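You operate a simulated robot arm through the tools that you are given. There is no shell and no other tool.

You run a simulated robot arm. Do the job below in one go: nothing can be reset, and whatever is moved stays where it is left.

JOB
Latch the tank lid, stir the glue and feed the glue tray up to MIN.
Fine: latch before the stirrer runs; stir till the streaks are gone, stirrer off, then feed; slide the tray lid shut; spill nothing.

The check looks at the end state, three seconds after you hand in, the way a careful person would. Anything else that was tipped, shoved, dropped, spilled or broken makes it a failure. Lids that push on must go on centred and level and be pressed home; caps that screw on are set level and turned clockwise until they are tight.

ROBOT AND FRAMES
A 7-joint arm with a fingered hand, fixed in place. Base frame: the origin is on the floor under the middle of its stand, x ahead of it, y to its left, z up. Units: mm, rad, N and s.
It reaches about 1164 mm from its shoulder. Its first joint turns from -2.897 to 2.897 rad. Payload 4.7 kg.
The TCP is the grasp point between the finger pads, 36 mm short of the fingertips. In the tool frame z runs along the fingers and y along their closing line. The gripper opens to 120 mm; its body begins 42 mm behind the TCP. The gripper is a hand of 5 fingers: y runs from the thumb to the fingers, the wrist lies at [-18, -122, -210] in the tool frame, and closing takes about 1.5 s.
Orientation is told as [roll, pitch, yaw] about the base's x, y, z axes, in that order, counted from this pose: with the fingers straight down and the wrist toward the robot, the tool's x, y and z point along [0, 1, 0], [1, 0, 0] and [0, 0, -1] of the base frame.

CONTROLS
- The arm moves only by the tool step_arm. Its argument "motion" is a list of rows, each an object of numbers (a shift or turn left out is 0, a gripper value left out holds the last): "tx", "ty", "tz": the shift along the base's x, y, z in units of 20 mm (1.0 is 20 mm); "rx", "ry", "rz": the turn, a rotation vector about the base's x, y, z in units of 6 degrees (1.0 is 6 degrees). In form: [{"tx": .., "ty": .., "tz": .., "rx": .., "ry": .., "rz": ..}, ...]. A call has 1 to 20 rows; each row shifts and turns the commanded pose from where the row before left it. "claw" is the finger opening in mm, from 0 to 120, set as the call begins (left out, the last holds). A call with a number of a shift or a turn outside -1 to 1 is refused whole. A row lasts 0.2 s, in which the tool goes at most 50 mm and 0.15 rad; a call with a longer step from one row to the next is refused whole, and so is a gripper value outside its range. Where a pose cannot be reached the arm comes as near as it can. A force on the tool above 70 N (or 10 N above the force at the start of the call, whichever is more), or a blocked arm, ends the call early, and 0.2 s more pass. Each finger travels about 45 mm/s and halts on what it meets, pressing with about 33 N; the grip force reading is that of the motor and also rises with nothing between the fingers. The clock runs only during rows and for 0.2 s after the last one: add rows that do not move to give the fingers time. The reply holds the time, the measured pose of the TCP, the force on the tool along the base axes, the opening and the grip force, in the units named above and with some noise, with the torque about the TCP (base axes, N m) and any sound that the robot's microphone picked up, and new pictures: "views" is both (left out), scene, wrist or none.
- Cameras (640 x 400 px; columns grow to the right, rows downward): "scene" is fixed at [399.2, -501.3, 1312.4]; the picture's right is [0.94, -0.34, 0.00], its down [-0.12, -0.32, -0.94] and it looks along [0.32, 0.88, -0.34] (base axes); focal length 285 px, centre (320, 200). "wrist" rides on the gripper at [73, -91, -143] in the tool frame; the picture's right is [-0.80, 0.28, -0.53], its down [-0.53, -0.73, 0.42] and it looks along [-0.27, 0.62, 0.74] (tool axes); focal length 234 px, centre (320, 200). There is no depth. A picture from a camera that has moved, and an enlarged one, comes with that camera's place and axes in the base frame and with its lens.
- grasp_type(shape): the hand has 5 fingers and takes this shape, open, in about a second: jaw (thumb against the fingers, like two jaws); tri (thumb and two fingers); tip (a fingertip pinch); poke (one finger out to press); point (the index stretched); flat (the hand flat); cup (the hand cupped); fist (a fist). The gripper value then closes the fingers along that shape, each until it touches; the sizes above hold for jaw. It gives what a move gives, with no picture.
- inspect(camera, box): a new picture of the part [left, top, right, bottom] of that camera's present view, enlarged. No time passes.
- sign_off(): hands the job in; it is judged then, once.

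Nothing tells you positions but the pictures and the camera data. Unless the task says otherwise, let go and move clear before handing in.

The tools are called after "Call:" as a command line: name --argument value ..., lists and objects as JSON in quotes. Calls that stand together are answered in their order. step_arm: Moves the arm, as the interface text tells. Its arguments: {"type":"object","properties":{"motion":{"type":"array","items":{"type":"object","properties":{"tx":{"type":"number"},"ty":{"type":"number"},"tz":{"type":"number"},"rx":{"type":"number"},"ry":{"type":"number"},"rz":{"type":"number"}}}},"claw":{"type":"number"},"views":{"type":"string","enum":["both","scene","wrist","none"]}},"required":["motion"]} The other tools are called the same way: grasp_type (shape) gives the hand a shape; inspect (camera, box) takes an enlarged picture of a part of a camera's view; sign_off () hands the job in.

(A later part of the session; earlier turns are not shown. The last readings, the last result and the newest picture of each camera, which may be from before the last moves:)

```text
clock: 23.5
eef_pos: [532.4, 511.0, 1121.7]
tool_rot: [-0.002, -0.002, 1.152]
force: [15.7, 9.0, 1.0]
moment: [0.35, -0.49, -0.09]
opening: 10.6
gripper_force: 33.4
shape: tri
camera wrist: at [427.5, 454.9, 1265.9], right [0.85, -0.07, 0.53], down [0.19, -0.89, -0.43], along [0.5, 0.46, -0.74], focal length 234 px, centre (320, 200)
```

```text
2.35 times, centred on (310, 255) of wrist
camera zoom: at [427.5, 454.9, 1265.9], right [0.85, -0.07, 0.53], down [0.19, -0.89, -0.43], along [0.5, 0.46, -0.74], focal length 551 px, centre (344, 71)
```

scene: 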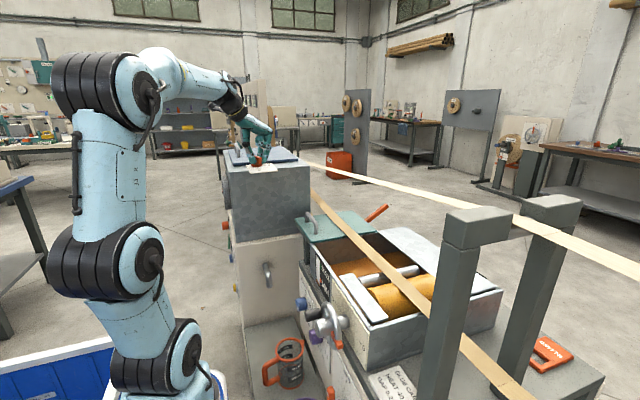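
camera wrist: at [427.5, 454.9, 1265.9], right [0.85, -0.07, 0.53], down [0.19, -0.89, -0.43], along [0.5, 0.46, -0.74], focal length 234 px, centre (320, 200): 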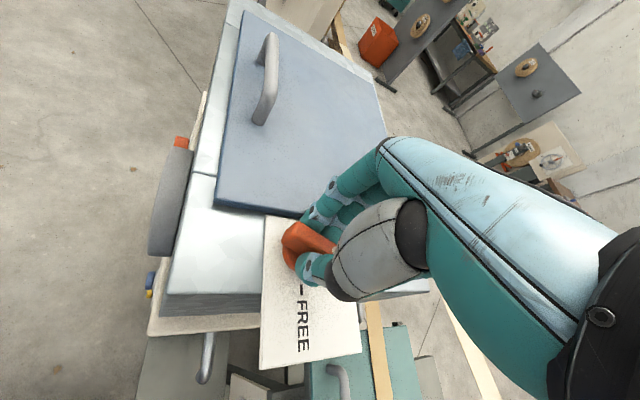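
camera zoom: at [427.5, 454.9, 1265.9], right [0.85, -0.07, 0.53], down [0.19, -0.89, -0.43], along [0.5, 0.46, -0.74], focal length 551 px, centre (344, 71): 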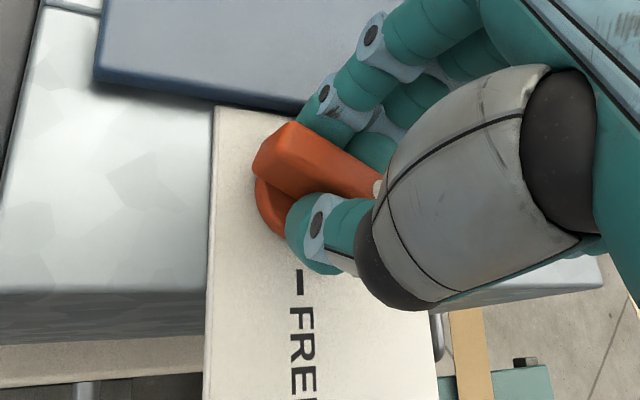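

Call:
step_arm --motion '[{"rz": 1}, {"rz": 1}, {"rz": 1}, {"rz": 1}]' --views "wrist"

Call:
inspect --camera "wrist" --box '[240, 170, 380, 340]'

Call:
inspect --camera "scene" --box '[210, 100, 310, 190]'

```text
clock: 24.5
eef_pos: [532.2, 509.4, 1121.4]
tool_rot: [-0.001, -0.001, 1.57]
force: [21.9, 17.8, 8.5]
moment: [0.73, -0.55, -0.3]
opening: 11.1
gripper_force: 32.5
shape: tri
camera wrist: at [458.3, 417.7, 1265.4], right [0.8, 0.28, 0.53], down [0.53, -0.73, -0.43], along [0.27, 0.62, -0.74], focal length 234 px, centre (320, 200)
```

wrist: 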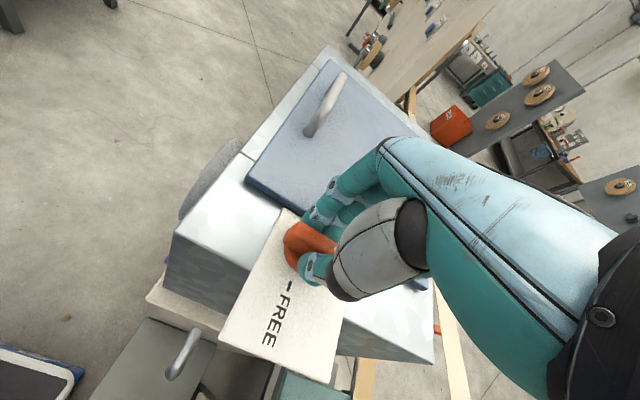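

```text
2.35 times, centred on (310, 255) of wrist
camera zoom: at [458.3, 417.7, 1265.4], right [0.8, 0.28, 0.53], down [0.53, -0.73, -0.43], along [0.27, 0.62, -0.74], focal length 551 px, centre (344, 71)
```

zoom: 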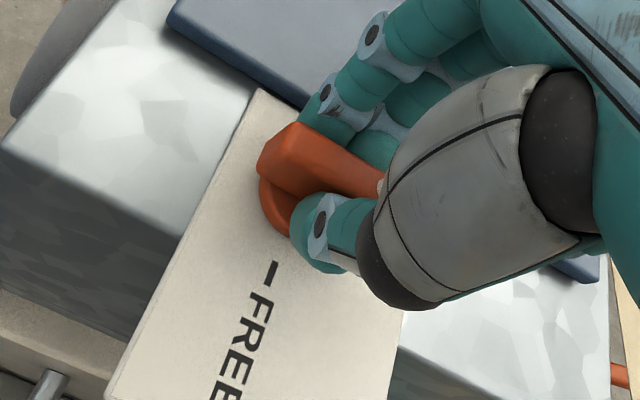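

```text
4.44 times, centred on (260, 145) of scene
camera zoom: at [399.2, -501.3, 1312.4], right [0.94, -0.34, 0.0], down [-0.12, -0.32, -0.94], along [0.32, 0.88, -0.34], focal length 1265 px, centre (587, 444)
```

zoom: 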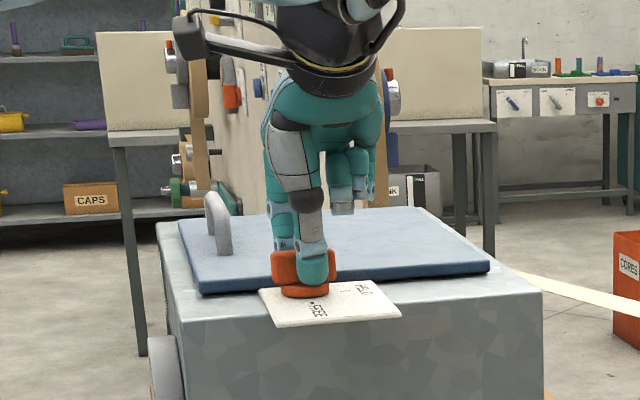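

The bar now points along x. I'm releasing gently and lifting to check it sits on HELD.

Call:
step_arm --motion '[{}, {}, {}, {"tz": 0.5}, {"tz": 1}, {"tz": 1}, {"tz": 1}]' --claw 45 --views "wrist"

Call:
inspect --camera "wrist" --box '[200, 150, 380, 350]'

Call:
inspect --camera "scene" --box '[220, 140, 310, 190]'

```text
clock: 26.1
eef_pos: [531.9, 510.6, 1189.8]
tool_rot: [0.0, 0.001, 1.57]
force: [0.7, -0.5, 0.4]
moment: [-0.01, 0.02, 0.03]
opening: 44.6
gripper_force: 0.0
shape: tri
camera wrist: at [457.2, 416.9, 1334.4], right [0.8, 0.28, 0.52], down [0.53, -0.73, -0.42], along [0.27, 0.62, -0.74], focal length 234 px, centre (320, 200)
```

wrist: 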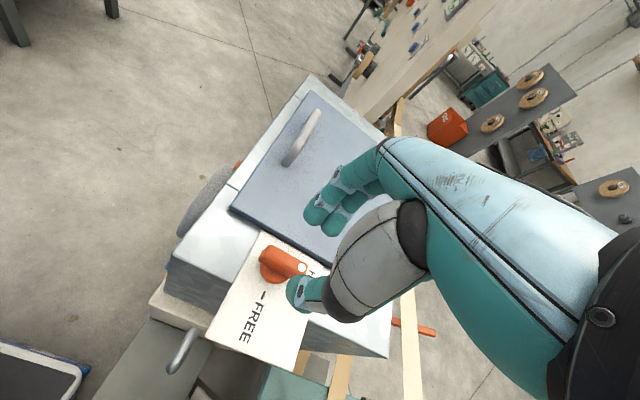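

```text
2.00 times, centred on (290, 250) of wrist
camera zoom: at [457.2, 416.9, 1334.4], right [0.8, 0.28, 0.52], down [0.53, -0.73, -0.42], along [0.27, 0.62, -0.74], focal length 468 px, centre (380, 100)
```

zoom: 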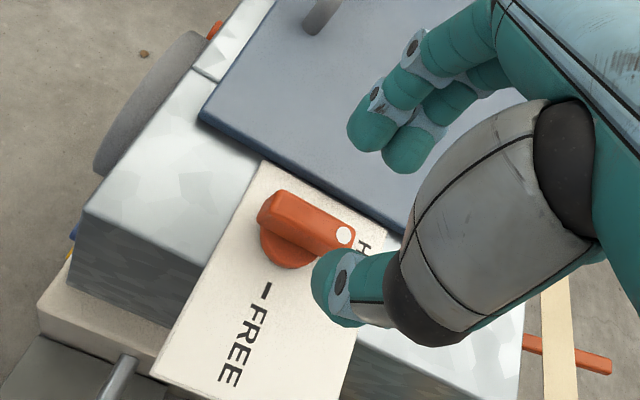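

```text
7.11 times, centred on (265, 165) of scene
camera zoom: at [399.2, -501.3, 1312.4], right [0.94, -0.34, 0.0], down [-0.12, -0.32, -0.94], along [0.32, 0.88, -0.34], focal length 2024 px, centre (711, 449)
```

zoom: 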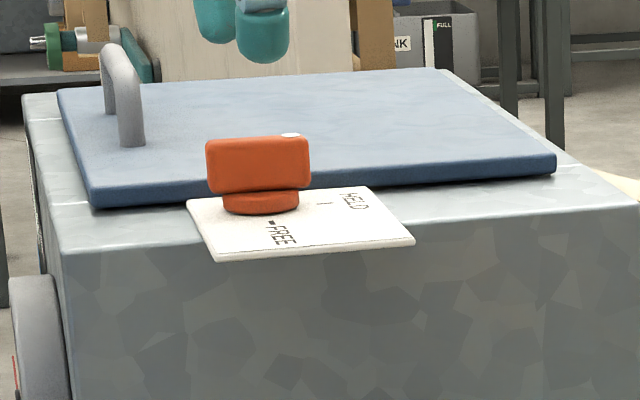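

Call:
step_arm --motion '[{"tz": 1, "tx": 1}, {"tz": 1, "tx": 1}, {"tx": 1}, {"tx": 1}]' --views "wrist"

Call:
inspect --camera "wrist" --box '[150, 180, 290, 300]'

```text
clock: 27.1
eef_pos: [611.7, 508.3, 1233.2]
tool_rot: [-0.001, 0.0, 1.57]
force: [0.6, 0.4, 1.0]
moment: [0.01, -0.03, -0.02]
opening: 44.7
gripper_force: 0.1
shape: tri
camera wrist: at [537.4, 415.2, 1377.6], right [0.8, 0.28, 0.53], down [0.53, -0.73, -0.42], along [0.27, 0.62, -0.74], focal length 234 px, centre (320, 200)
```

wrist: 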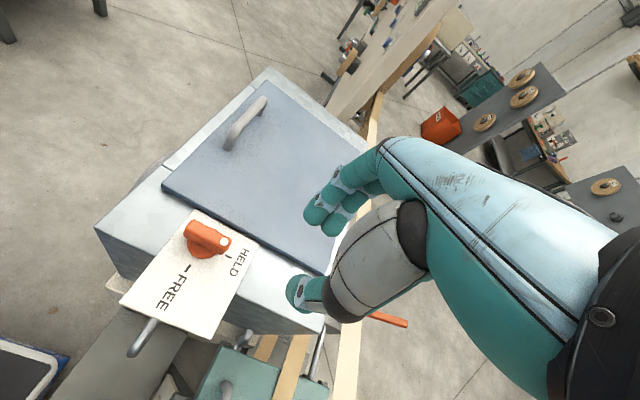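

```text
3.33 times, centred on (220, 240) of wrist
camera zoom: at [537.4, 415.2, 1377.6], right [0.8, 0.28, 0.53], down [0.53, -0.73, -0.42], along [0.27, 0.62, -0.74], focal length 781 px, centre (653, 67)
```

zoom: 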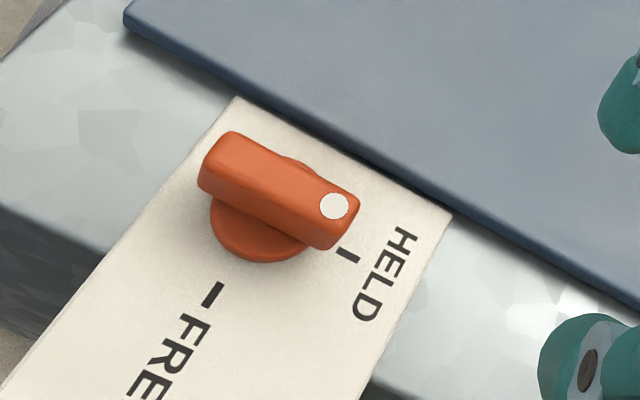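

The dot now lines up with HELD to within a few degrees, and the lid lies flat, so it's latched. Next I'll unwind the yaw and pull back in front of the tank to look closely at the STIR switch.

Call:
step_arm --motion '[{"rz": -1, "tx": -1}, {"rz": -1, "tx": -1}, {"rz": -1, "tx": -1}, {"rz": -1, "tx": -1}, {"rz": -1, "tx": -1}, {"rz": -1, "tx": -1}, {"rz": -1, "tx": -1}, {"rz": -1, "tx": -1}, {"rz": -1, "tx": -1}, {"rz": -1, "tx": -1}, {"rz": -1, "tx": -1}, {"rz": -1, "tx": -1}, {"rz": -1, "tx": -1}, {"rz": -1, "tx": -1}, {"rz": -1, "tx": -1}]' --views "none"

Call:
grasp_type --shape "poke"

Call:
step_arm --motion '[{"ry": -1, "ty": 1}, {"ry": -1, "ty": 1}, {"ry": -1, "ty": 1}, {"ry": -1, "ty": 1}, {"ry": -1, "ty": 1}]' --views "both"

```text
clock: 30.3
eef_pos: [311.3, 511.8, 1230.9]
tool_rot: [0.0, 0.0, -0.002]
force: [0.6, -1.0, 0.8]
moment: [0.04, 0.05, 0.0]
opening: 44.6
gripper_force: 0.1
shape: tri
```

```text
clock: 31.2
eef_pos: [312.3, 511.4, 1230.4]
tool_rot: [0.001, 0.0, 0.001]
force: [-0.6, 0.5, -0.2]
moment: [0.01, -0.03, 0.02]
opening: 0.0
gripper_force: 0.1
shape: poke
```

```text
clock: 32.4
eef_pos: [312.2, 610.1, 1232.1]
tool_rot: [0.002, -0.525, -0.002]
force: [0.7, -0.2, 0.5]
moment: [0.01, 0.01, 0.02]
opening: 0.0
gripper_force: 0.1
shape: poke
camera wrist: at [160.2, 680.9, 1311.1], right [-0.02, -0.8, 0.59], down [-0.42, -0.53, -0.73], along [0.91, -0.27, -0.33], focal length 234 px, centre (320, 200)
```

scene: 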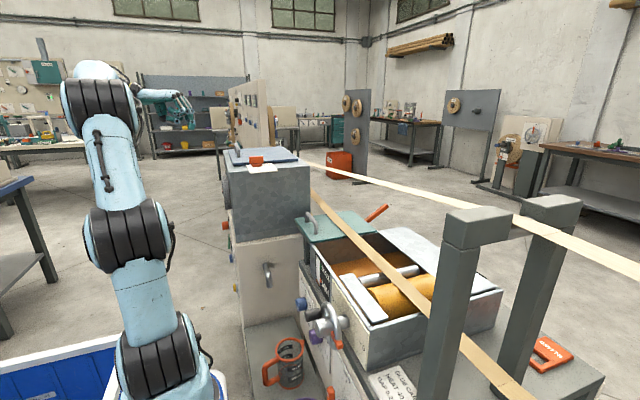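
wrist: 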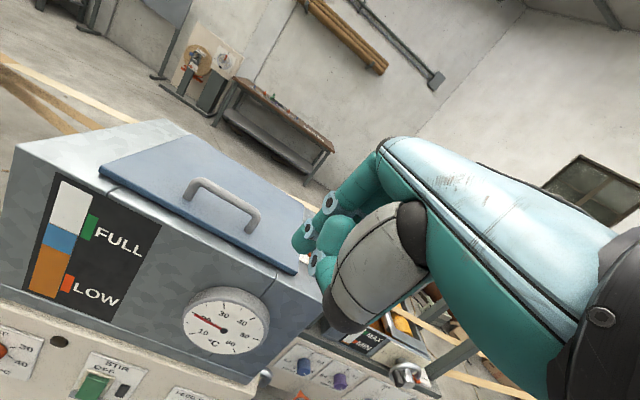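

The panel view is good. I'll come down in front of the tank, keeping back from the thermometer, to get close to the STIR switch.

Call:
step_arm --motion '[{"tx": -0.8, "tz": -1}, {"tx": -0.8, "tz": -1}, {"tz": -1}, {"tz": -1}, {"tz": -1}, {"tz": -1}, {"tz": -1}, {"tz": -1}, {"tz": -1}, {"tz": -1}, {"tz": -1}, {"tz": -1}]' --views "both"

```text
clock: 35.0
eef_pos: [280.7, 609.8, 989.9]
tool_rot: [0.002, -0.522, -0.002]
force: [-0.5, -0.4, -0.1]
moment: [-0.01, 0.01, 0.03]
opening: 0.0
gripper_force: 0.0
shape: poke
camera wrist: at [128.7, 680.5, 1070.1], right [-0.02, -0.8, 0.59], down [-0.42, -0.53, -0.73], along [0.91, -0.27, -0.33], focal length 234 px, centre (320, 200)
```

scene: 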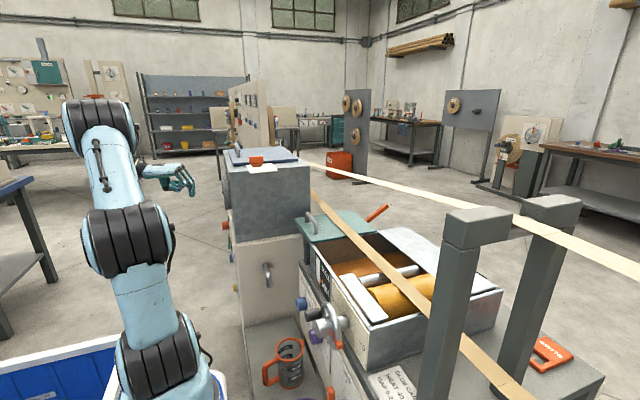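
wrist: 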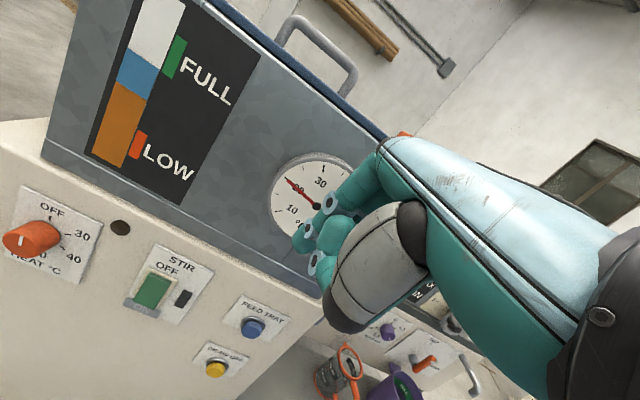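

Call:
inspect --camera "wrist" --box '[100, 230, 320, 390]'

Call:
inspect --camera "wrist" --box '[80, 0, 260, 200]'

Call:
inspect --camera "wrist" --box '[300, 300, 480, 400]'

Call:
inspect --camera "scene" --box '[130, 150, 250, 230]'

```text
2.50 times, centred on (210, 310) of wrist
camera zoom: at [128.7, 680.5, 1070.1], right [-0.02, -0.8, 0.59], down [-0.42, -0.53, -0.73], along [0.91, -0.27, -0.33], focal length 585 px, centre (595, -75)
```

zoom: 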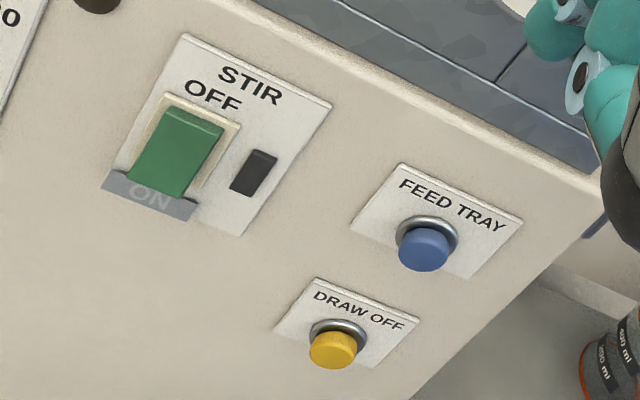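

```text
2.00 times, centred on (170, 100) of wrist
camera zoom: at [128.7, 680.5, 1070.1], right [-0.02, -0.8, 0.59], down [-0.42, -0.53, -0.73], along [0.91, -0.27, -0.33], focal length 468 px, centre (620, 400)
```

zoom: 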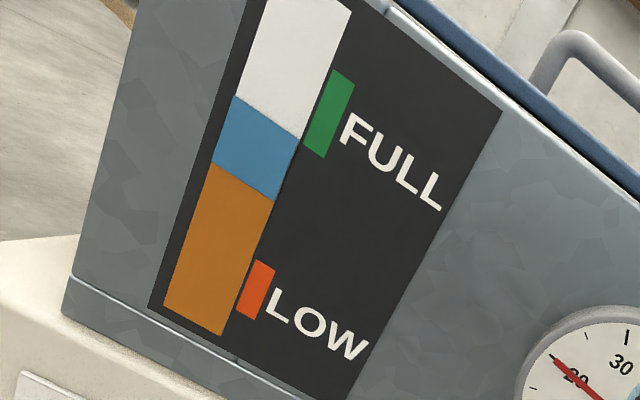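

```text
3.56 times, centred on (390, 350) of wrist
camera zoom: at [128.7, 680.5, 1070.1], right [-0.02, -0.8, 0.59], down [-0.42, -0.53, -0.73], along [0.91, -0.27, -0.33], focal length 833 px, centre (71, -333)
```

zoom: 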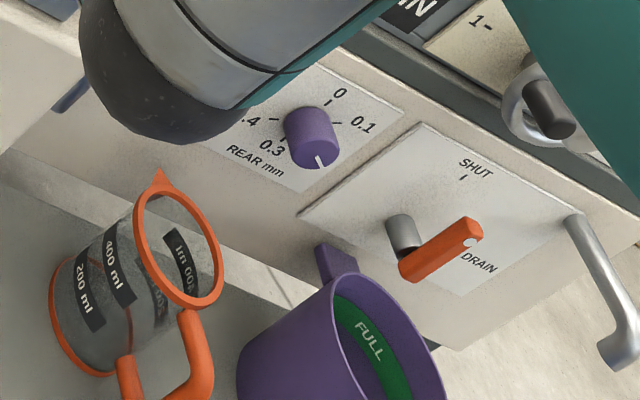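

```text
5.00 times, centred on (190, 190) of scene
camera zoom: at [399.2, -501.3, 1312.4], right [0.94, -0.34, 0.0], down [-0.12, -0.32, -0.94], along [0.32, 0.88, -0.34], focal length 1424 px, centre (970, 250)
```

zoom: 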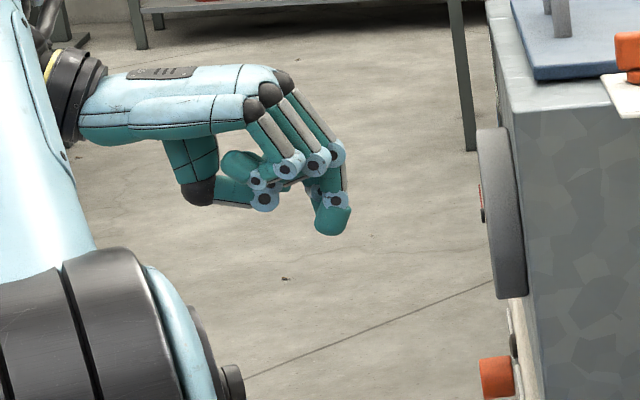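

The drain handle's bar is parallel to its SHUT mark, so it's shut. The STIR switch is a green rocker with OFF at the top and ON at the bottom; I'll zoom in on it before touching it.

Call:
inspect --camera "wrist" --box '[125, 235, 225, 325]'

Call:
inspect --camera "wrist" --box '[190, 285, 300, 385]'

Call:
inspect --camera "wrist" --box '[385, 340, 455, 390]'

```text
4.44 times, centred on (175, 280) of wrist
camera zoom: at [128.7, 680.5, 1070.1], right [-0.02, -0.8, 0.59], down [-0.42, -0.53, -0.73], along [0.91, -0.27, -0.33], focal length 1041 px, centre (964, -156)
```

zoom: 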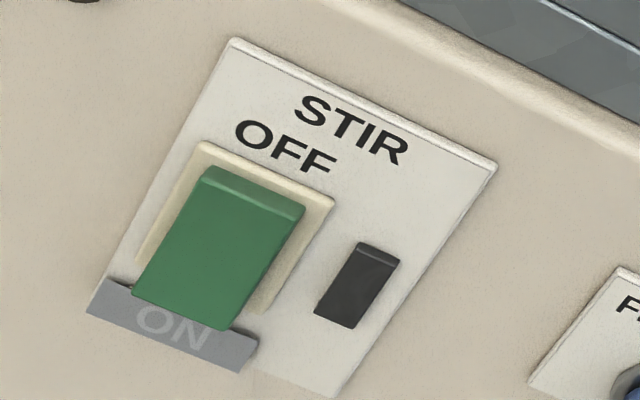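

```text
4.00 times, centred on (245, 335) of wrist
camera zoom: at [128.7, 680.5, 1070.1], right [-0.02, -0.8, 0.59], down [-0.42, -0.53, -0.73], along [0.91, -0.27, -0.33], focal length 937 px, centre (620, -340)
```

zoom: 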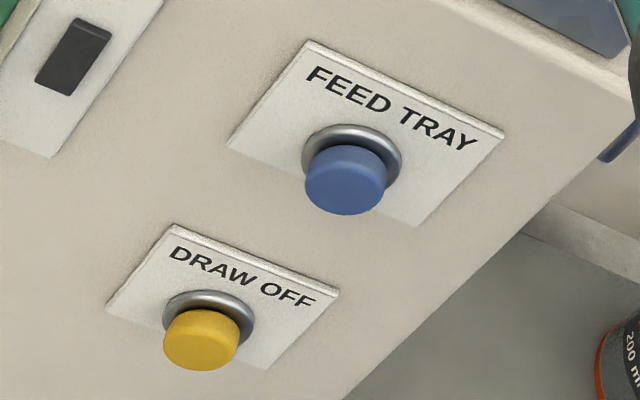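

```text
8.00 times, centred on (420, 365) of wrist
camera zoom: at [128.7, 680.5, 1070.1], right [-0.02, -0.8, 0.59], down [-0.42, -0.53, -0.73], along [0.91, -0.27, -0.33], focal length 1873 px, centre (-480, -1120)
```

zoom: 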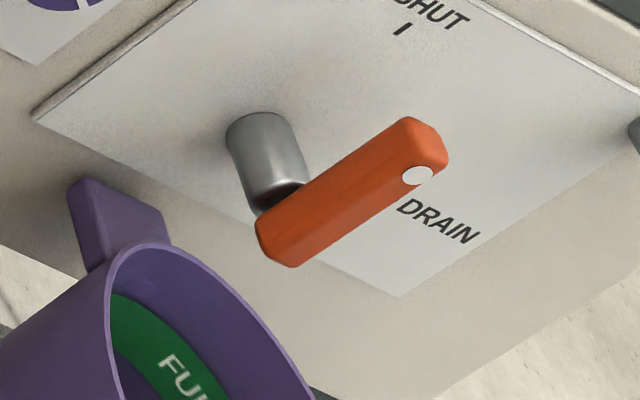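

The drain handle points up at SHUT, confirmed by triangulation, so it stays untouched. I'll bring the hand more level in the poke shape and lower it toward the rocker's ON end at about (400, 713, 680), staying back for a check first.

Call:
step_arm --motion '[{"ry": -1, "ty": 0.5, "tz": -1}, {"ry": -1, "ty": 0.5, "tz": -1}, {"ry": -1, "ty": 0.5, "tz": -1}, {"ry": -1, "ty": 0.5, "tz": -1}, {"ry": -1, "ty": 0.5, "tz": -1}, {"ry": -1, "ty": 0.5, "tz": -1}, {"ry": -1, "ty": 0.5, "tz": -1}, {"ry": -0.5, "ty": 0.5, "tz": -1}, {"tz": -1}, {"tz": -1}]' --views "both"

```text
clock: 37.2
eef_pos: [277.1, 695.7, 801.2]
tool_rot: [0.0, -1.308, 0.001]
force: [-0.2, -0.9, 0.4]
moment: [0.01, -0.02, 0.0]
opening: 0.2
gripper_force: 0.0
shape: poke
out of reach, approached as far as the arm can: row 7, 8
camera wrist: at [112.8, 767.2, 750.9], right [-0.44, -0.8, 0.41], down [0.22, -0.53, -0.82], along [0.87, -0.27, 0.41], focal length 234 px, centre (320, 200)
```

scene: 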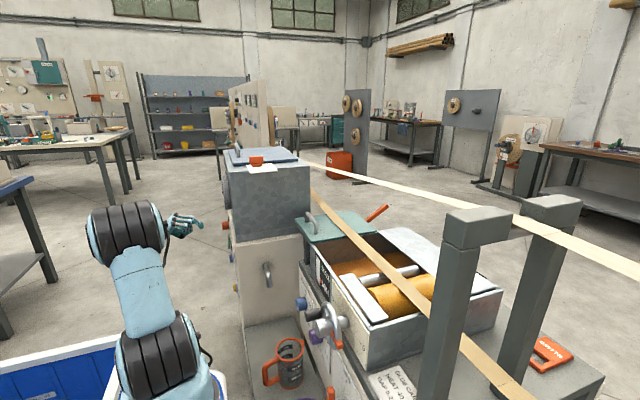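
wrist: 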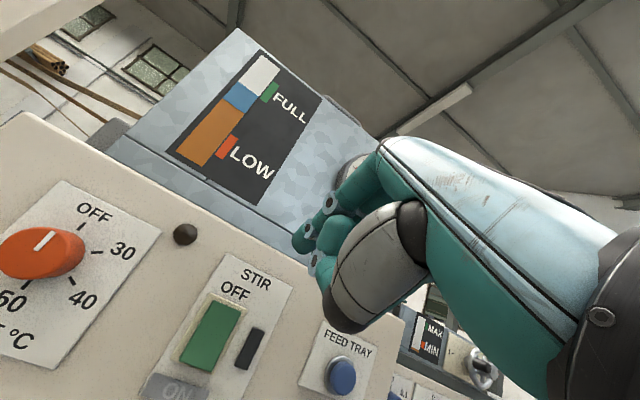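

Call:
inspect --camera "scene" --box '[150, 190, 250, 260]'

Call:
inspect --camera "wrist" --box '[140, 240, 400, 400]'

```text
5.71 times, centred on (200, 225) of scene
camera zoom: at [399.2, -501.3, 1312.4], right [0.94, -0.34, 0.0], down [-0.12, -0.32, -0.94], along [0.32, 0.88, -0.34], focal length 1627 px, centre (1006, 57)
```

zoom: 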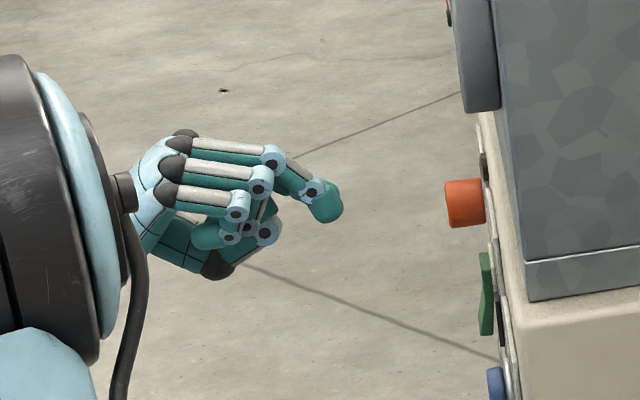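

```text
2.46 times, centred on (270, 320) of wrist
camera zoom: at [112.8, 767.2, 750.9], right [-0.44, -0.8, 0.41], down [0.22, -0.53, -0.82], along [0.87, -0.27, 0.41], focal length 576 px, centre (443, -95)
```

zoom: 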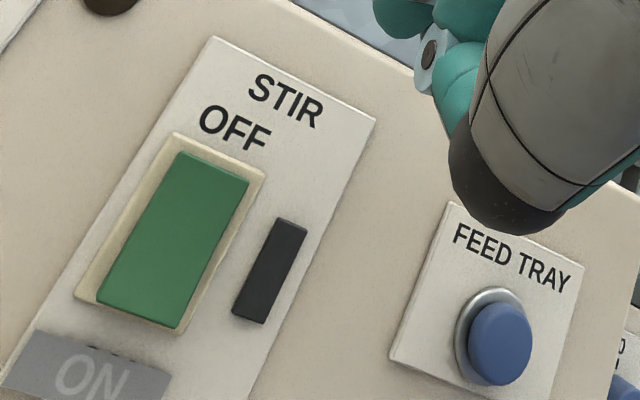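

In profile the rocker spans z≈660–730 at x≈397. The index tip leads the hand by about 40 mm, so I'll move it in line with the ON end and stop just short.

Call:
step_arm --motion '[{"tz": -1, "ty": 0.1}, {"tz": -1, "ty": 0.1}, {"tz": -1, "ty": 0.1}, {"tz": -1, "ty": 0.1}, {"tz": -1, "tx": 0.8}, {"tz": -1, "tx": 0.8}, {"tz": -0.1, "tx": 0.8}]' --views "both"

Call:
inspect --camera "scene" --box '[170, 210, 250, 270]'

Call:
inspect --camera "wrist" --box '[200, 150, 400, 300]'

```text
clock: 38.8
eef_pos: [321.9, 706.1, 677.8]
tool_rot: [0.002, -1.31, -0.003]
force: [-0.2, 0.0, 0.5]
moment: [-0.02, -0.04, -0.02]
opening: 0.1
gripper_force: 0.0
shape: poke
camera wrist: at [158.2, 776.4, 628.6], right [-0.44, -0.8, 0.41], down [0.22, -0.53, -0.82], along [0.87, -0.27, 0.41], focal length 234 px, centre (320, 200)
```

scene: 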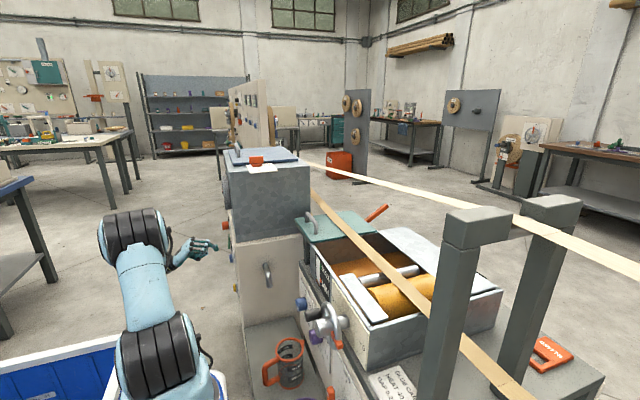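
wrist: 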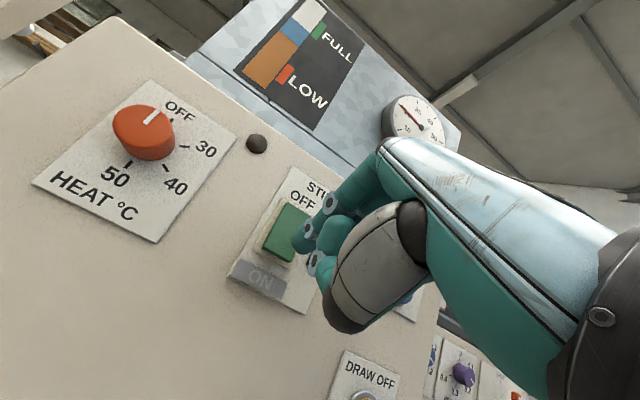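

```text
6.67 times, centred on (210, 240) of scene
camera zoom: at [399.2, -501.3, 1312.4], right [0.94, -0.34, 0.0], down [-0.12, -0.32, -0.94], along [0.32, 0.88, -0.34], focal length 1898 px, centre (1053, -67)
```

zoom: 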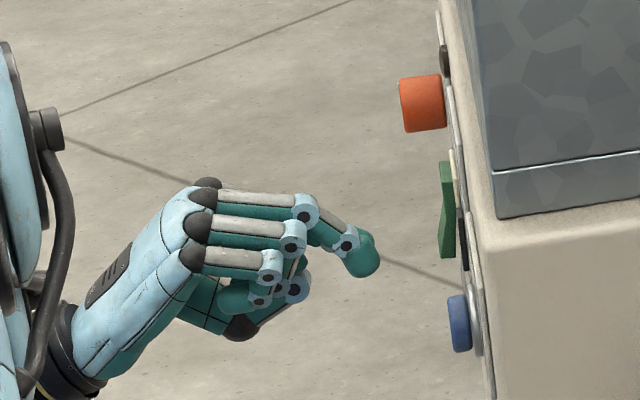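

```text
2.67 times, centred on (300, 225) of wrist
camera zoom: at [158.2, 776.4, 628.6], right [-0.44, -0.8, 0.41], down [0.22, -0.53, -0.82], along [0.87, -0.27, 0.41], focal length 624 px, centre (373, 133)
```

zoom: 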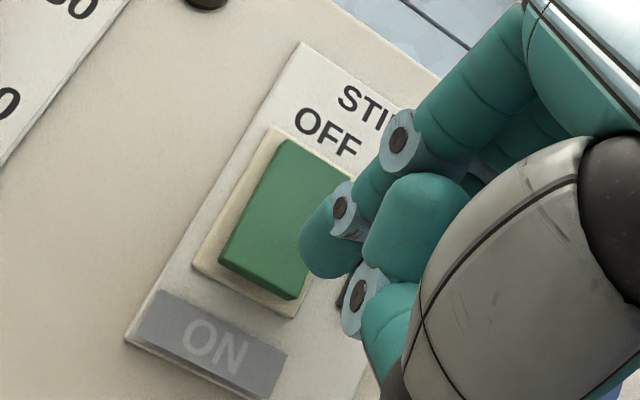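

Call:
step_arm --motion '[{"tz": 0.3, "tx": 0.5}, {"tx": 0.5}, {"tx": 0.3}, {"tx": 0.2}]' --views "wrist"

Call:
inspect --camera "scene" --box '[190, 215, 250, 260]'

Call:
inspect --camera "wrist" --box '[220, 150, 370, 270]'

```text
clock: 39.8
eef_pos: [353.2, 704.7, 685.7]
tool_rot: [0.001, -1.31, -0.002]
force: [-0.1, -0.3, 1.2]
moment: [-0.03, -0.02, 0.0]
opening: 0.3
gripper_force: 0.0
shape: poke
camera wrist: at [189.8, 776.0, 634.6], right [-0.44, -0.8, 0.41], down [0.22, -0.53, -0.82], along [0.87, -0.27, 0.41], focal length 234 px, centre (320, 200)
```

wrist: 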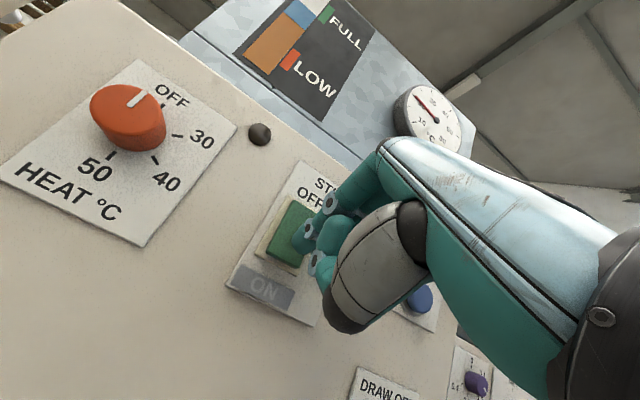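

```text
8.89 times, centred on (220, 238) of scene
camera zoom: at [399.2, -501.3, 1312.4], right [0.94, -0.34, 0.0], down [-0.12, -0.32, -0.94], along [0.32, 0.88, -0.34], focal length 2531 px, centre (1209, -133)
```

zoom: 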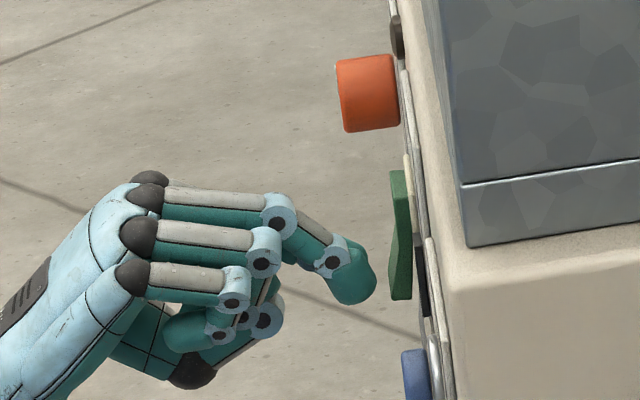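

```text
3.33 times, centred on (295, 210) of wrist
camera zoom: at [189.8, 776.0, 634.6], right [-0.44, -0.8, 0.41], down [0.22, -0.53, -0.82], along [0.87, -0.27, 0.41], focal length 781 px, centre (403, 167)
```

zoom: 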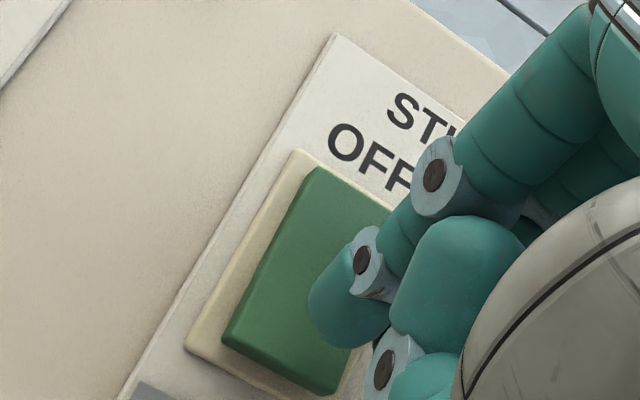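

Call:
step_arm --motion '[{"tz": -0.2, "ty": 0.15, "tx": 0.2}, {"tx": 0.15}, {"tx": 0.1}, {"tx": 0.1}, {"tx": 0.1}]' --views "wrist"

Call:
inspect --camera "scene" --box '[190, 215, 250, 260]'

Call:
inspect --camera "wrist" --box '[220, 150, 370, 270]'

```text
clock: 41.0
eef_pos: [366.1, 707.5, 681.6]
tool_rot: [0.0, -1.309, 0.0]
force: [-1.5, 0.2, 0.1]
moment: [0.04, -0.02, 0.02]
opening: 0.2
gripper_force: 0.1
shape: poke
heard: click
camera wrist: at [203.2, 778.7, 630.8], right [-0.44, -0.8, 0.41], down [0.22, -0.53, -0.82], along [0.87, -0.27, 0.41], focal length 234 px, centre (320, 200)
```

wrist: 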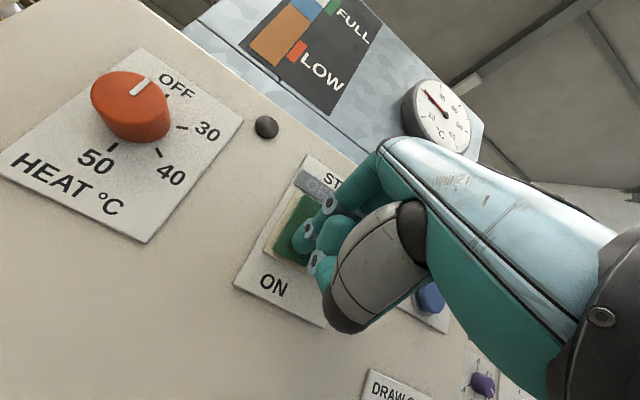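

```text
8.89 times, centred on (220, 238) of scene
camera zoom: at [399.2, -501.3, 1312.4], right [0.94, -0.34, 0.0], down [-0.12, -0.32, -0.94], along [0.32, 0.88, -0.34], focal length 2531 px, centre (1209, -133)
```

zoom: 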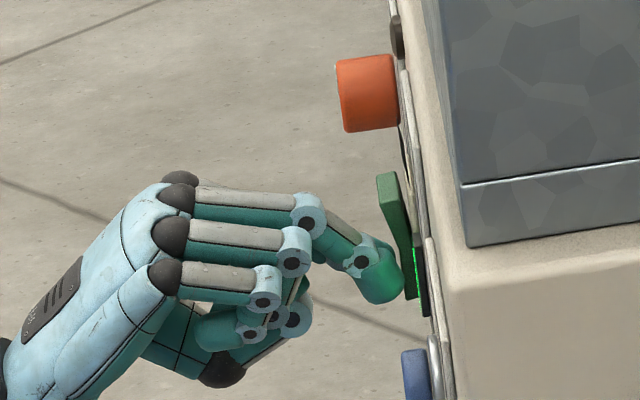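

```text
3.33 times, centred on (295, 210) of wrist
camera zoom: at [203.2, 778.7, 630.8], right [-0.44, -0.8, 0.41], down [0.22, -0.53, -0.82], along [0.87, -0.27, 0.41], focal length 781 px, centre (403, 167)
```

zoom: 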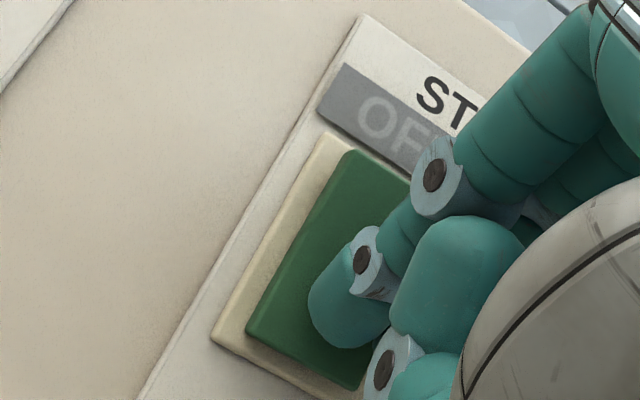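

Click heard and the green lamp is lit, so the stirrer is running. I'm backing off, lining up for the OFF end and watching the sight strip.

Call:
step_arm --motion '[{"tx": -1}, {"tx": -0.6, "tz": 0.4}, {"tz": 0.7}, {"tz": 0.7}]' --views "wrist"

Call:
inspect --camera "wrist" --box '[220, 0, 400, 120]'

Call:
inspect --camera "scene" --box '[190, 215, 250, 260]'

```text
clock: 42.0
eef_pos: [336.4, 709.1, 716.8]
tool_rot: [-0.001, -1.308, 0.001]
force: [-1.0, 0.5, 0.5]
moment: [0.01, -0.01, -0.04]
opening: 0.1
gripper_force: 0.1
shape: poke
camera wrist: at [173.0, 778.8, 667.1], right [-0.44, -0.8, 0.41], down [0.22, -0.53, -0.82], along [0.87, -0.27, 0.41], focal length 234 px, centre (320, 200)
```

wrist: 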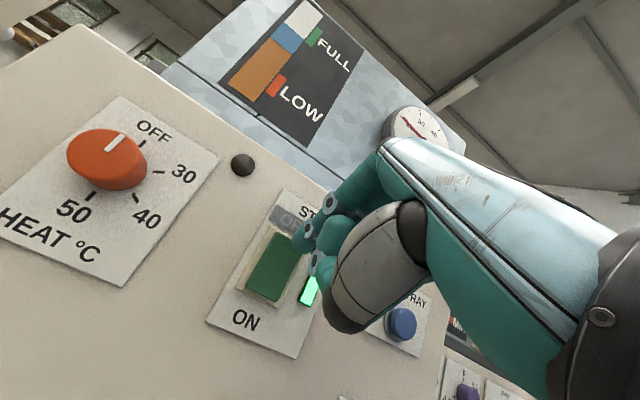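

```text
3.33 times, centred on (310, 60) of wrist
camera zoom: at [173.0, 778.8, 667.1], right [-0.44, -0.8, 0.41], down [0.22, -0.53, -0.82], along [0.87, -0.27, 0.41], focal length 781 px, centre (353, 667)
```

zoom: 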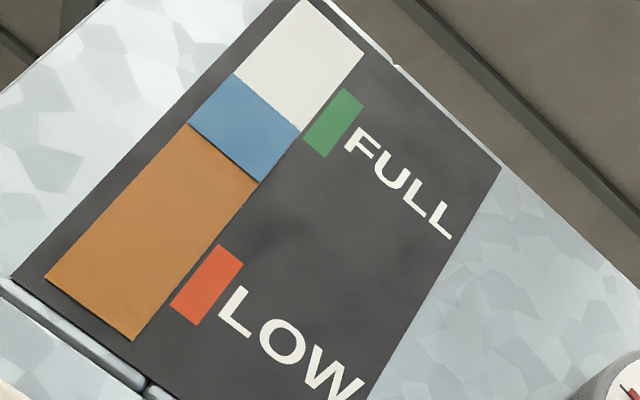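

```text
8.89 times, centred on (220, 238) of scene
camera zoom: at [399.2, -501.3, 1312.4], right [0.94, -0.34, 0.0], down [-0.12, -0.32, -0.94], along [0.32, 0.88, -0.34], focal length 2531 px, centre (1209, -133)
```

zoom: 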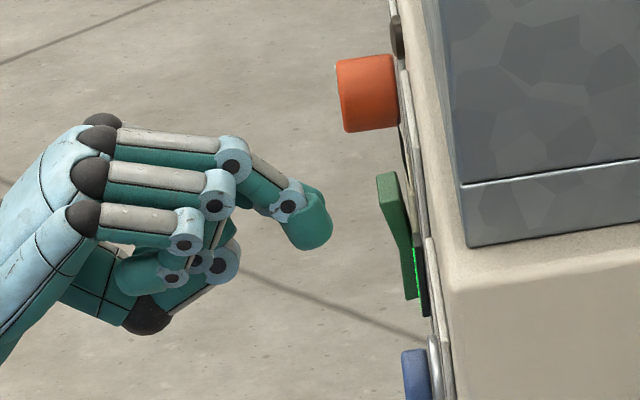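

The sight strip still shows an orange body with a blue band. I'll let the stirrer run and keep checking.

Call:
step_arm --motion '[{"tz": 0.4}, {}, {}, {}, {}, {}, {}, {}, {}, {}, {}, {}, {}, {}, {}, {}, {}, {}, {}, {}]' --views "wrist"

Call:
inspect --camera "wrist" --box '[220, 0, 400, 120]'

```text
clock: 46.2
eef_pos: [335.7, 706.8, 725.8]
tool_rot: [-0.001, -1.309, -0.002]
force: [-0.3, -0.3, 0.0]
moment: [-0.03, 0.02, -0.01]
opening: 0.0
gripper_force: 0.0
shape: poke
camera wrist: at [172.2, 778.6, 675.6], right [-0.44, -0.8, 0.41], down [0.22, -0.53, -0.82], along [0.87, -0.27, 0.41], focal length 234 px, centre (320, 200)
```

wrist: 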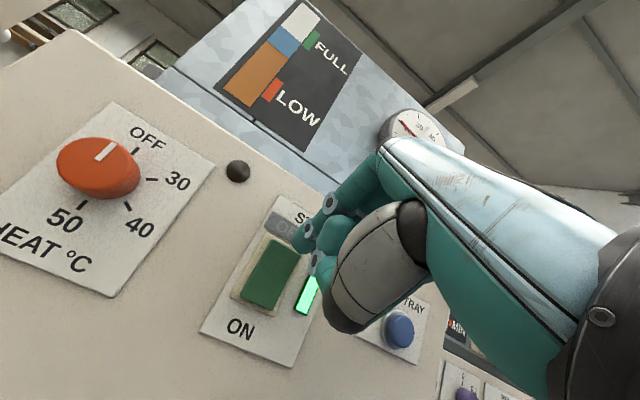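

```text
3.33 times, centred on (310, 60) of wrist
camera zoom: at [172.2, 778.6, 675.6], right [-0.44, -0.8, 0.41], down [0.22, -0.53, -0.82], along [0.87, -0.27, 0.41], focal length 781 px, centre (353, 667)
```

zoom: 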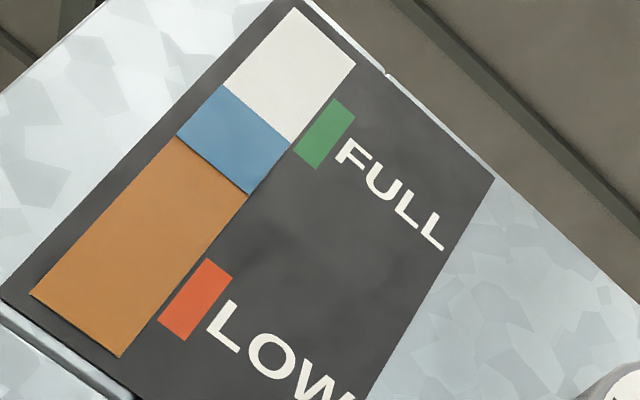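

Call:
step_arm --motion '[{}, {}, {}, {}, {}, {}, {}, {}, {}, {}, {}, {}, {}, {}, {}, {}, {}, {}, {}, {}]' --views "none"

Call:
step_arm --motion '[{}, {}, {}, {}, {}, {}, {}, {}, {}, {}, {}, {}, {}, {}, {}, {}, {}, {}, {}, {}]' --views "wrist"

Call:
inspect --camera "wrist" --box '[220, 0, 400, 120]'

Call:
inspect --camera "scene" --box '[210, 130, 470, 360]'

```text
clock: 50.4
eef_pos: [335.2, 708.1, 725.1]
tool_rot: [0.0, -1.308, -0.002]
force: [-0.3, 0.3, 0.3]
moment: [0.0, 0.0, -0.01]
opening: 0.0
gripper_force: 0.0
shape: poke
```

```text
clock: 54.6
eef_pos: [335.7, 707.7, 724.3]
tool_rot: [0.0, -1.309, -0.002]
force: [-1.0, 0.3, 0.8]
moment: [-0.02, -0.01, 0.0]
opening: 0.1
gripper_force: 0.1
shape: poke
camera wrist: at [172.2, 778.6, 675.6], right [-0.44, -0.8, 0.41], down [0.22, -0.53, -0.82], along [0.87, -0.27, 0.41], focal length 234 px, centre (320, 200)
```

wrist: 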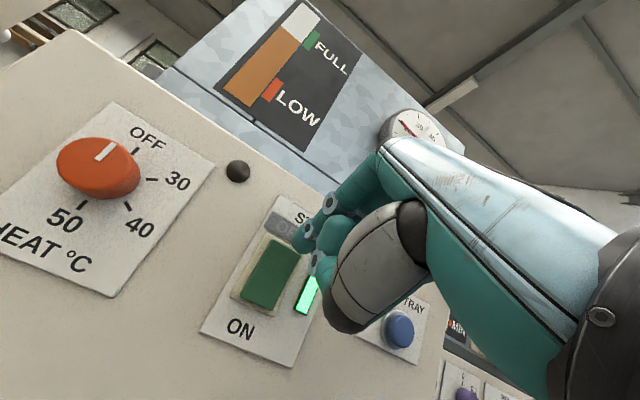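

```text
3.33 times, centred on (310, 60) of wrist
camera zoom: at [172.2, 778.6, 675.6], right [-0.44, -0.8, 0.41], down [0.22, -0.53, -0.82], along [0.87, -0.27, 0.41], focal length 781 px, centre (353, 667)
```

zoom: 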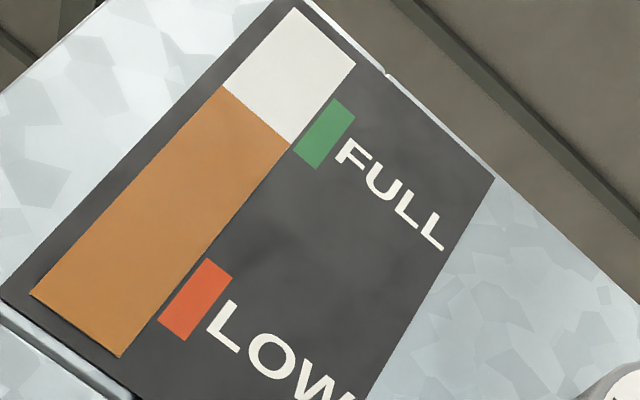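

```text
1.74 times, centred on (340, 245) of scene
camera zoom: at [399.2, -501.3, 1312.4], right [0.94, -0.34, 0.0], down [-0.12, -0.32, -0.94], along [0.32, 0.88, -0.34], focal length 495 px, centre (285, 122)
```

zoom: 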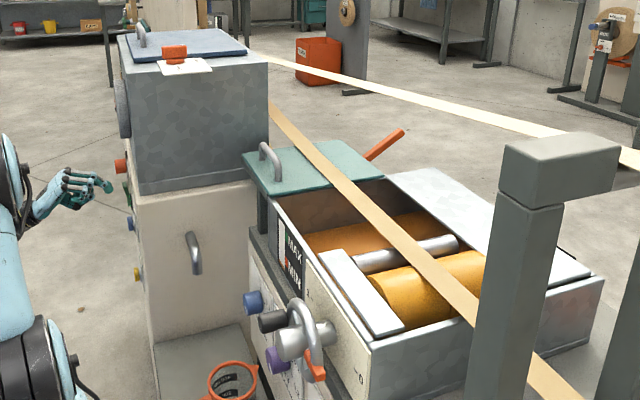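

The blue streak has gone and the strip is uniform glue. I'm switching the stirrer off by pressing the OFF end.

Call:
step_arm --motion '[{"tx": 0.5}, {"tx": 0.3}, {"tx": 0.2}, {"tx": 0.15}, {"tx": 0.15}]' --views "wrist"

Call:
inspect --camera "scene" --box '[190, 215, 250, 260]'

```text
clock: 55.8
eef_pos: [362.4, 707.3, 726.0]
tool_rot: [0.001, -1.309, -0.004]
force: [0.3, -0.3, 0.8]
moment: [-0.01, 0.01, 0.01]
opening: 0.0
gripper_force: 0.1
shape: poke
camera wrist: at [198.0, 778.2, 675.3], right [-0.44, -0.8, 0.41], down [0.22, -0.53, -0.82], along [0.87, -0.27, 0.41], focal length 234 px, centre (320, 200)
```

wrist: 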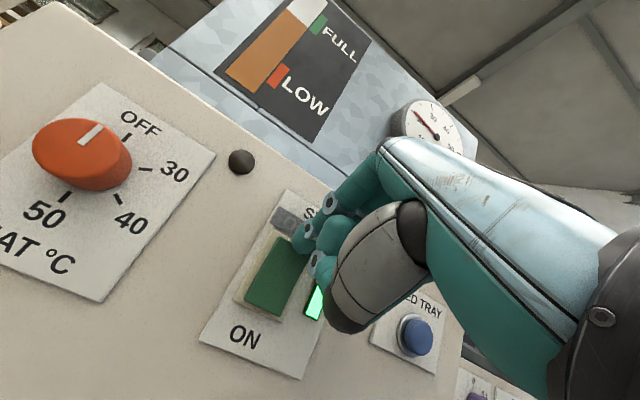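

```text
8.89 times, centred on (220, 238) of scene
camera zoom: at [399.2, -501.3, 1312.4], right [0.94, -0.34, 0.0], down [-0.12, -0.32, -0.94], along [0.32, 0.88, -0.34], focal length 2531 px, centre (1209, -133)
```

zoom: 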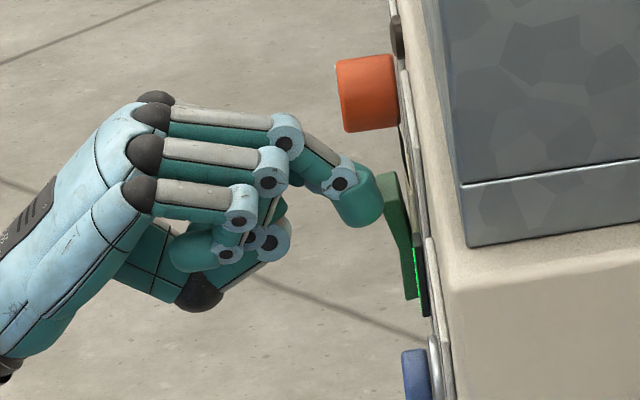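

Call:
step_arm --motion '[{"tx": 0.15}, {"tx": 0.15}, {"tx": 0.15}, {"tx": 0.15}]' --views "wrist"

Call:
inspect --camera "scene" --box '[190, 215, 250, 260]'

```text
clock: 56.8
eef_pos: [371.8, 708.7, 725.4]
tool_rot: [0.011, -1.311, -0.011]
force: [-17.5, -9.0, 13.2]
moment: [0.1, -0.27, -0.09]
opening: 0.1
gripper_force: 0.0
shape: poke
heard: click
camera wrist: at [207.8, 778.8, 675.5], right [-0.43, -0.81, 0.4], down [0.22, -0.53, -0.82], along [0.87, -0.27, 0.41], focal length 234 px, centre (320, 200)
```

wrist: 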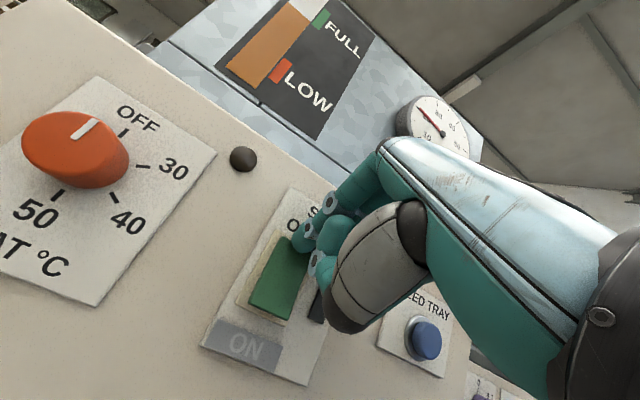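

```text
8.89 times, centred on (220, 238) of scene
camera zoom: at [399.2, -501.3, 1312.4], right [0.94, -0.34, 0.0], down [-0.12, -0.32, -0.94], along [0.32, 0.88, -0.34], focal length 2531 px, centre (1209, -133)
```

zoom: 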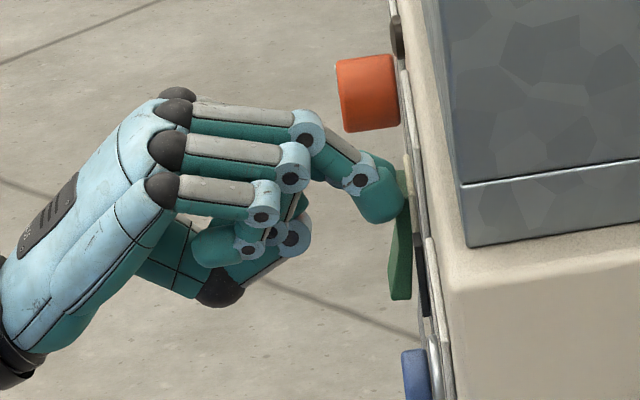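

Click, and the stirrer lamp is out. I'm backing off and checking the tray gauge from the scene camera for a baseline before feeding.

Call:
step_arm --motion '[{"tx": -0.8}, {"tx": -1}, {"tx": -0.7, "ty": -0.5}]' --views "wrist"

Call:
inspect --camera "scene" --box '[305, 240, 365, 300]'

Call:
inspect --camera "wrist" --box '[180, 150, 340, 380]'

```text
clock: 57.6
eef_pos: [324.7, 697.8, 724.5]
tool_rot: [0.002, -1.31, -0.003]
force: [-0.3, -0.1, -0.2]
moment: [-0.02, -0.03, 0.0]
opening: 0.2
gripper_force: 0.1
shape: poke
heard: click
camera wrist: at [161.1, 767.6, 674.3], right [-0.44, -0.8, 0.41], down [0.22, -0.53, -0.82], along [0.87, -0.27, 0.41], focal length 234 px, centre (320, 200)
```

wrist: 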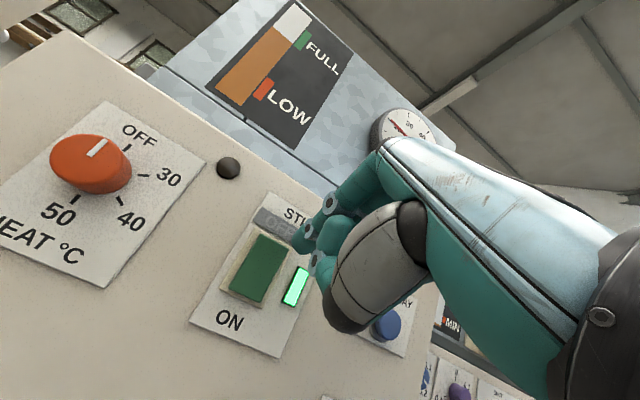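

```text
6.67 times, centred on (335, 270) of scene
camera zoom: at [399.2, -501.3, 1312.4], right [0.94, -0.34, 0.0], down [-0.12, -0.32, -0.94], along [0.32, 0.88, -0.34], focal length 1898 px, centre (220, -267)
```

zoom: 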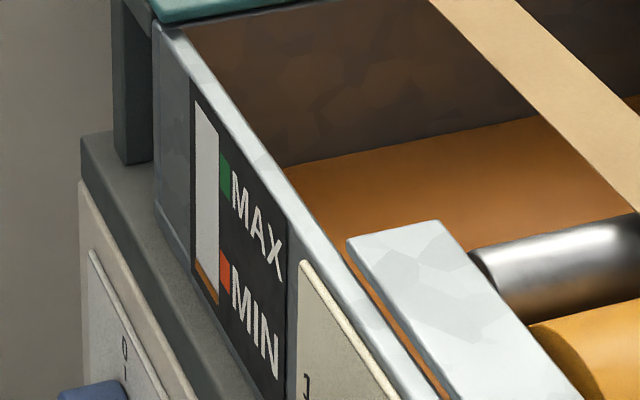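

```text
1.74 times, centred on (260, 265) of wrist
camera zoom: at [161.1, 767.6, 674.3], right [-0.44, -0.8, 0.41], down [0.22, -0.53, -0.82], along [0.87, -0.27, 0.41], focal length 407 px, centre (424, 87)
```

zoom: 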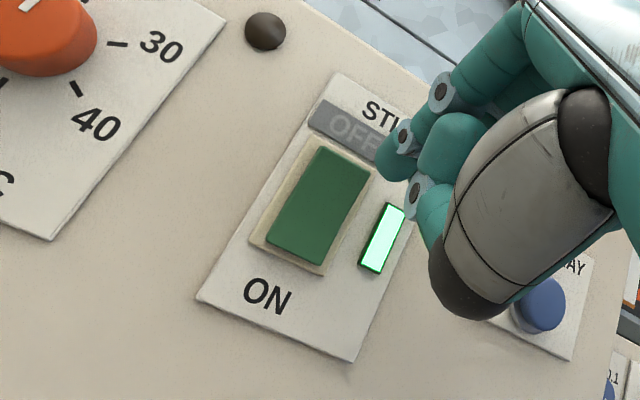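

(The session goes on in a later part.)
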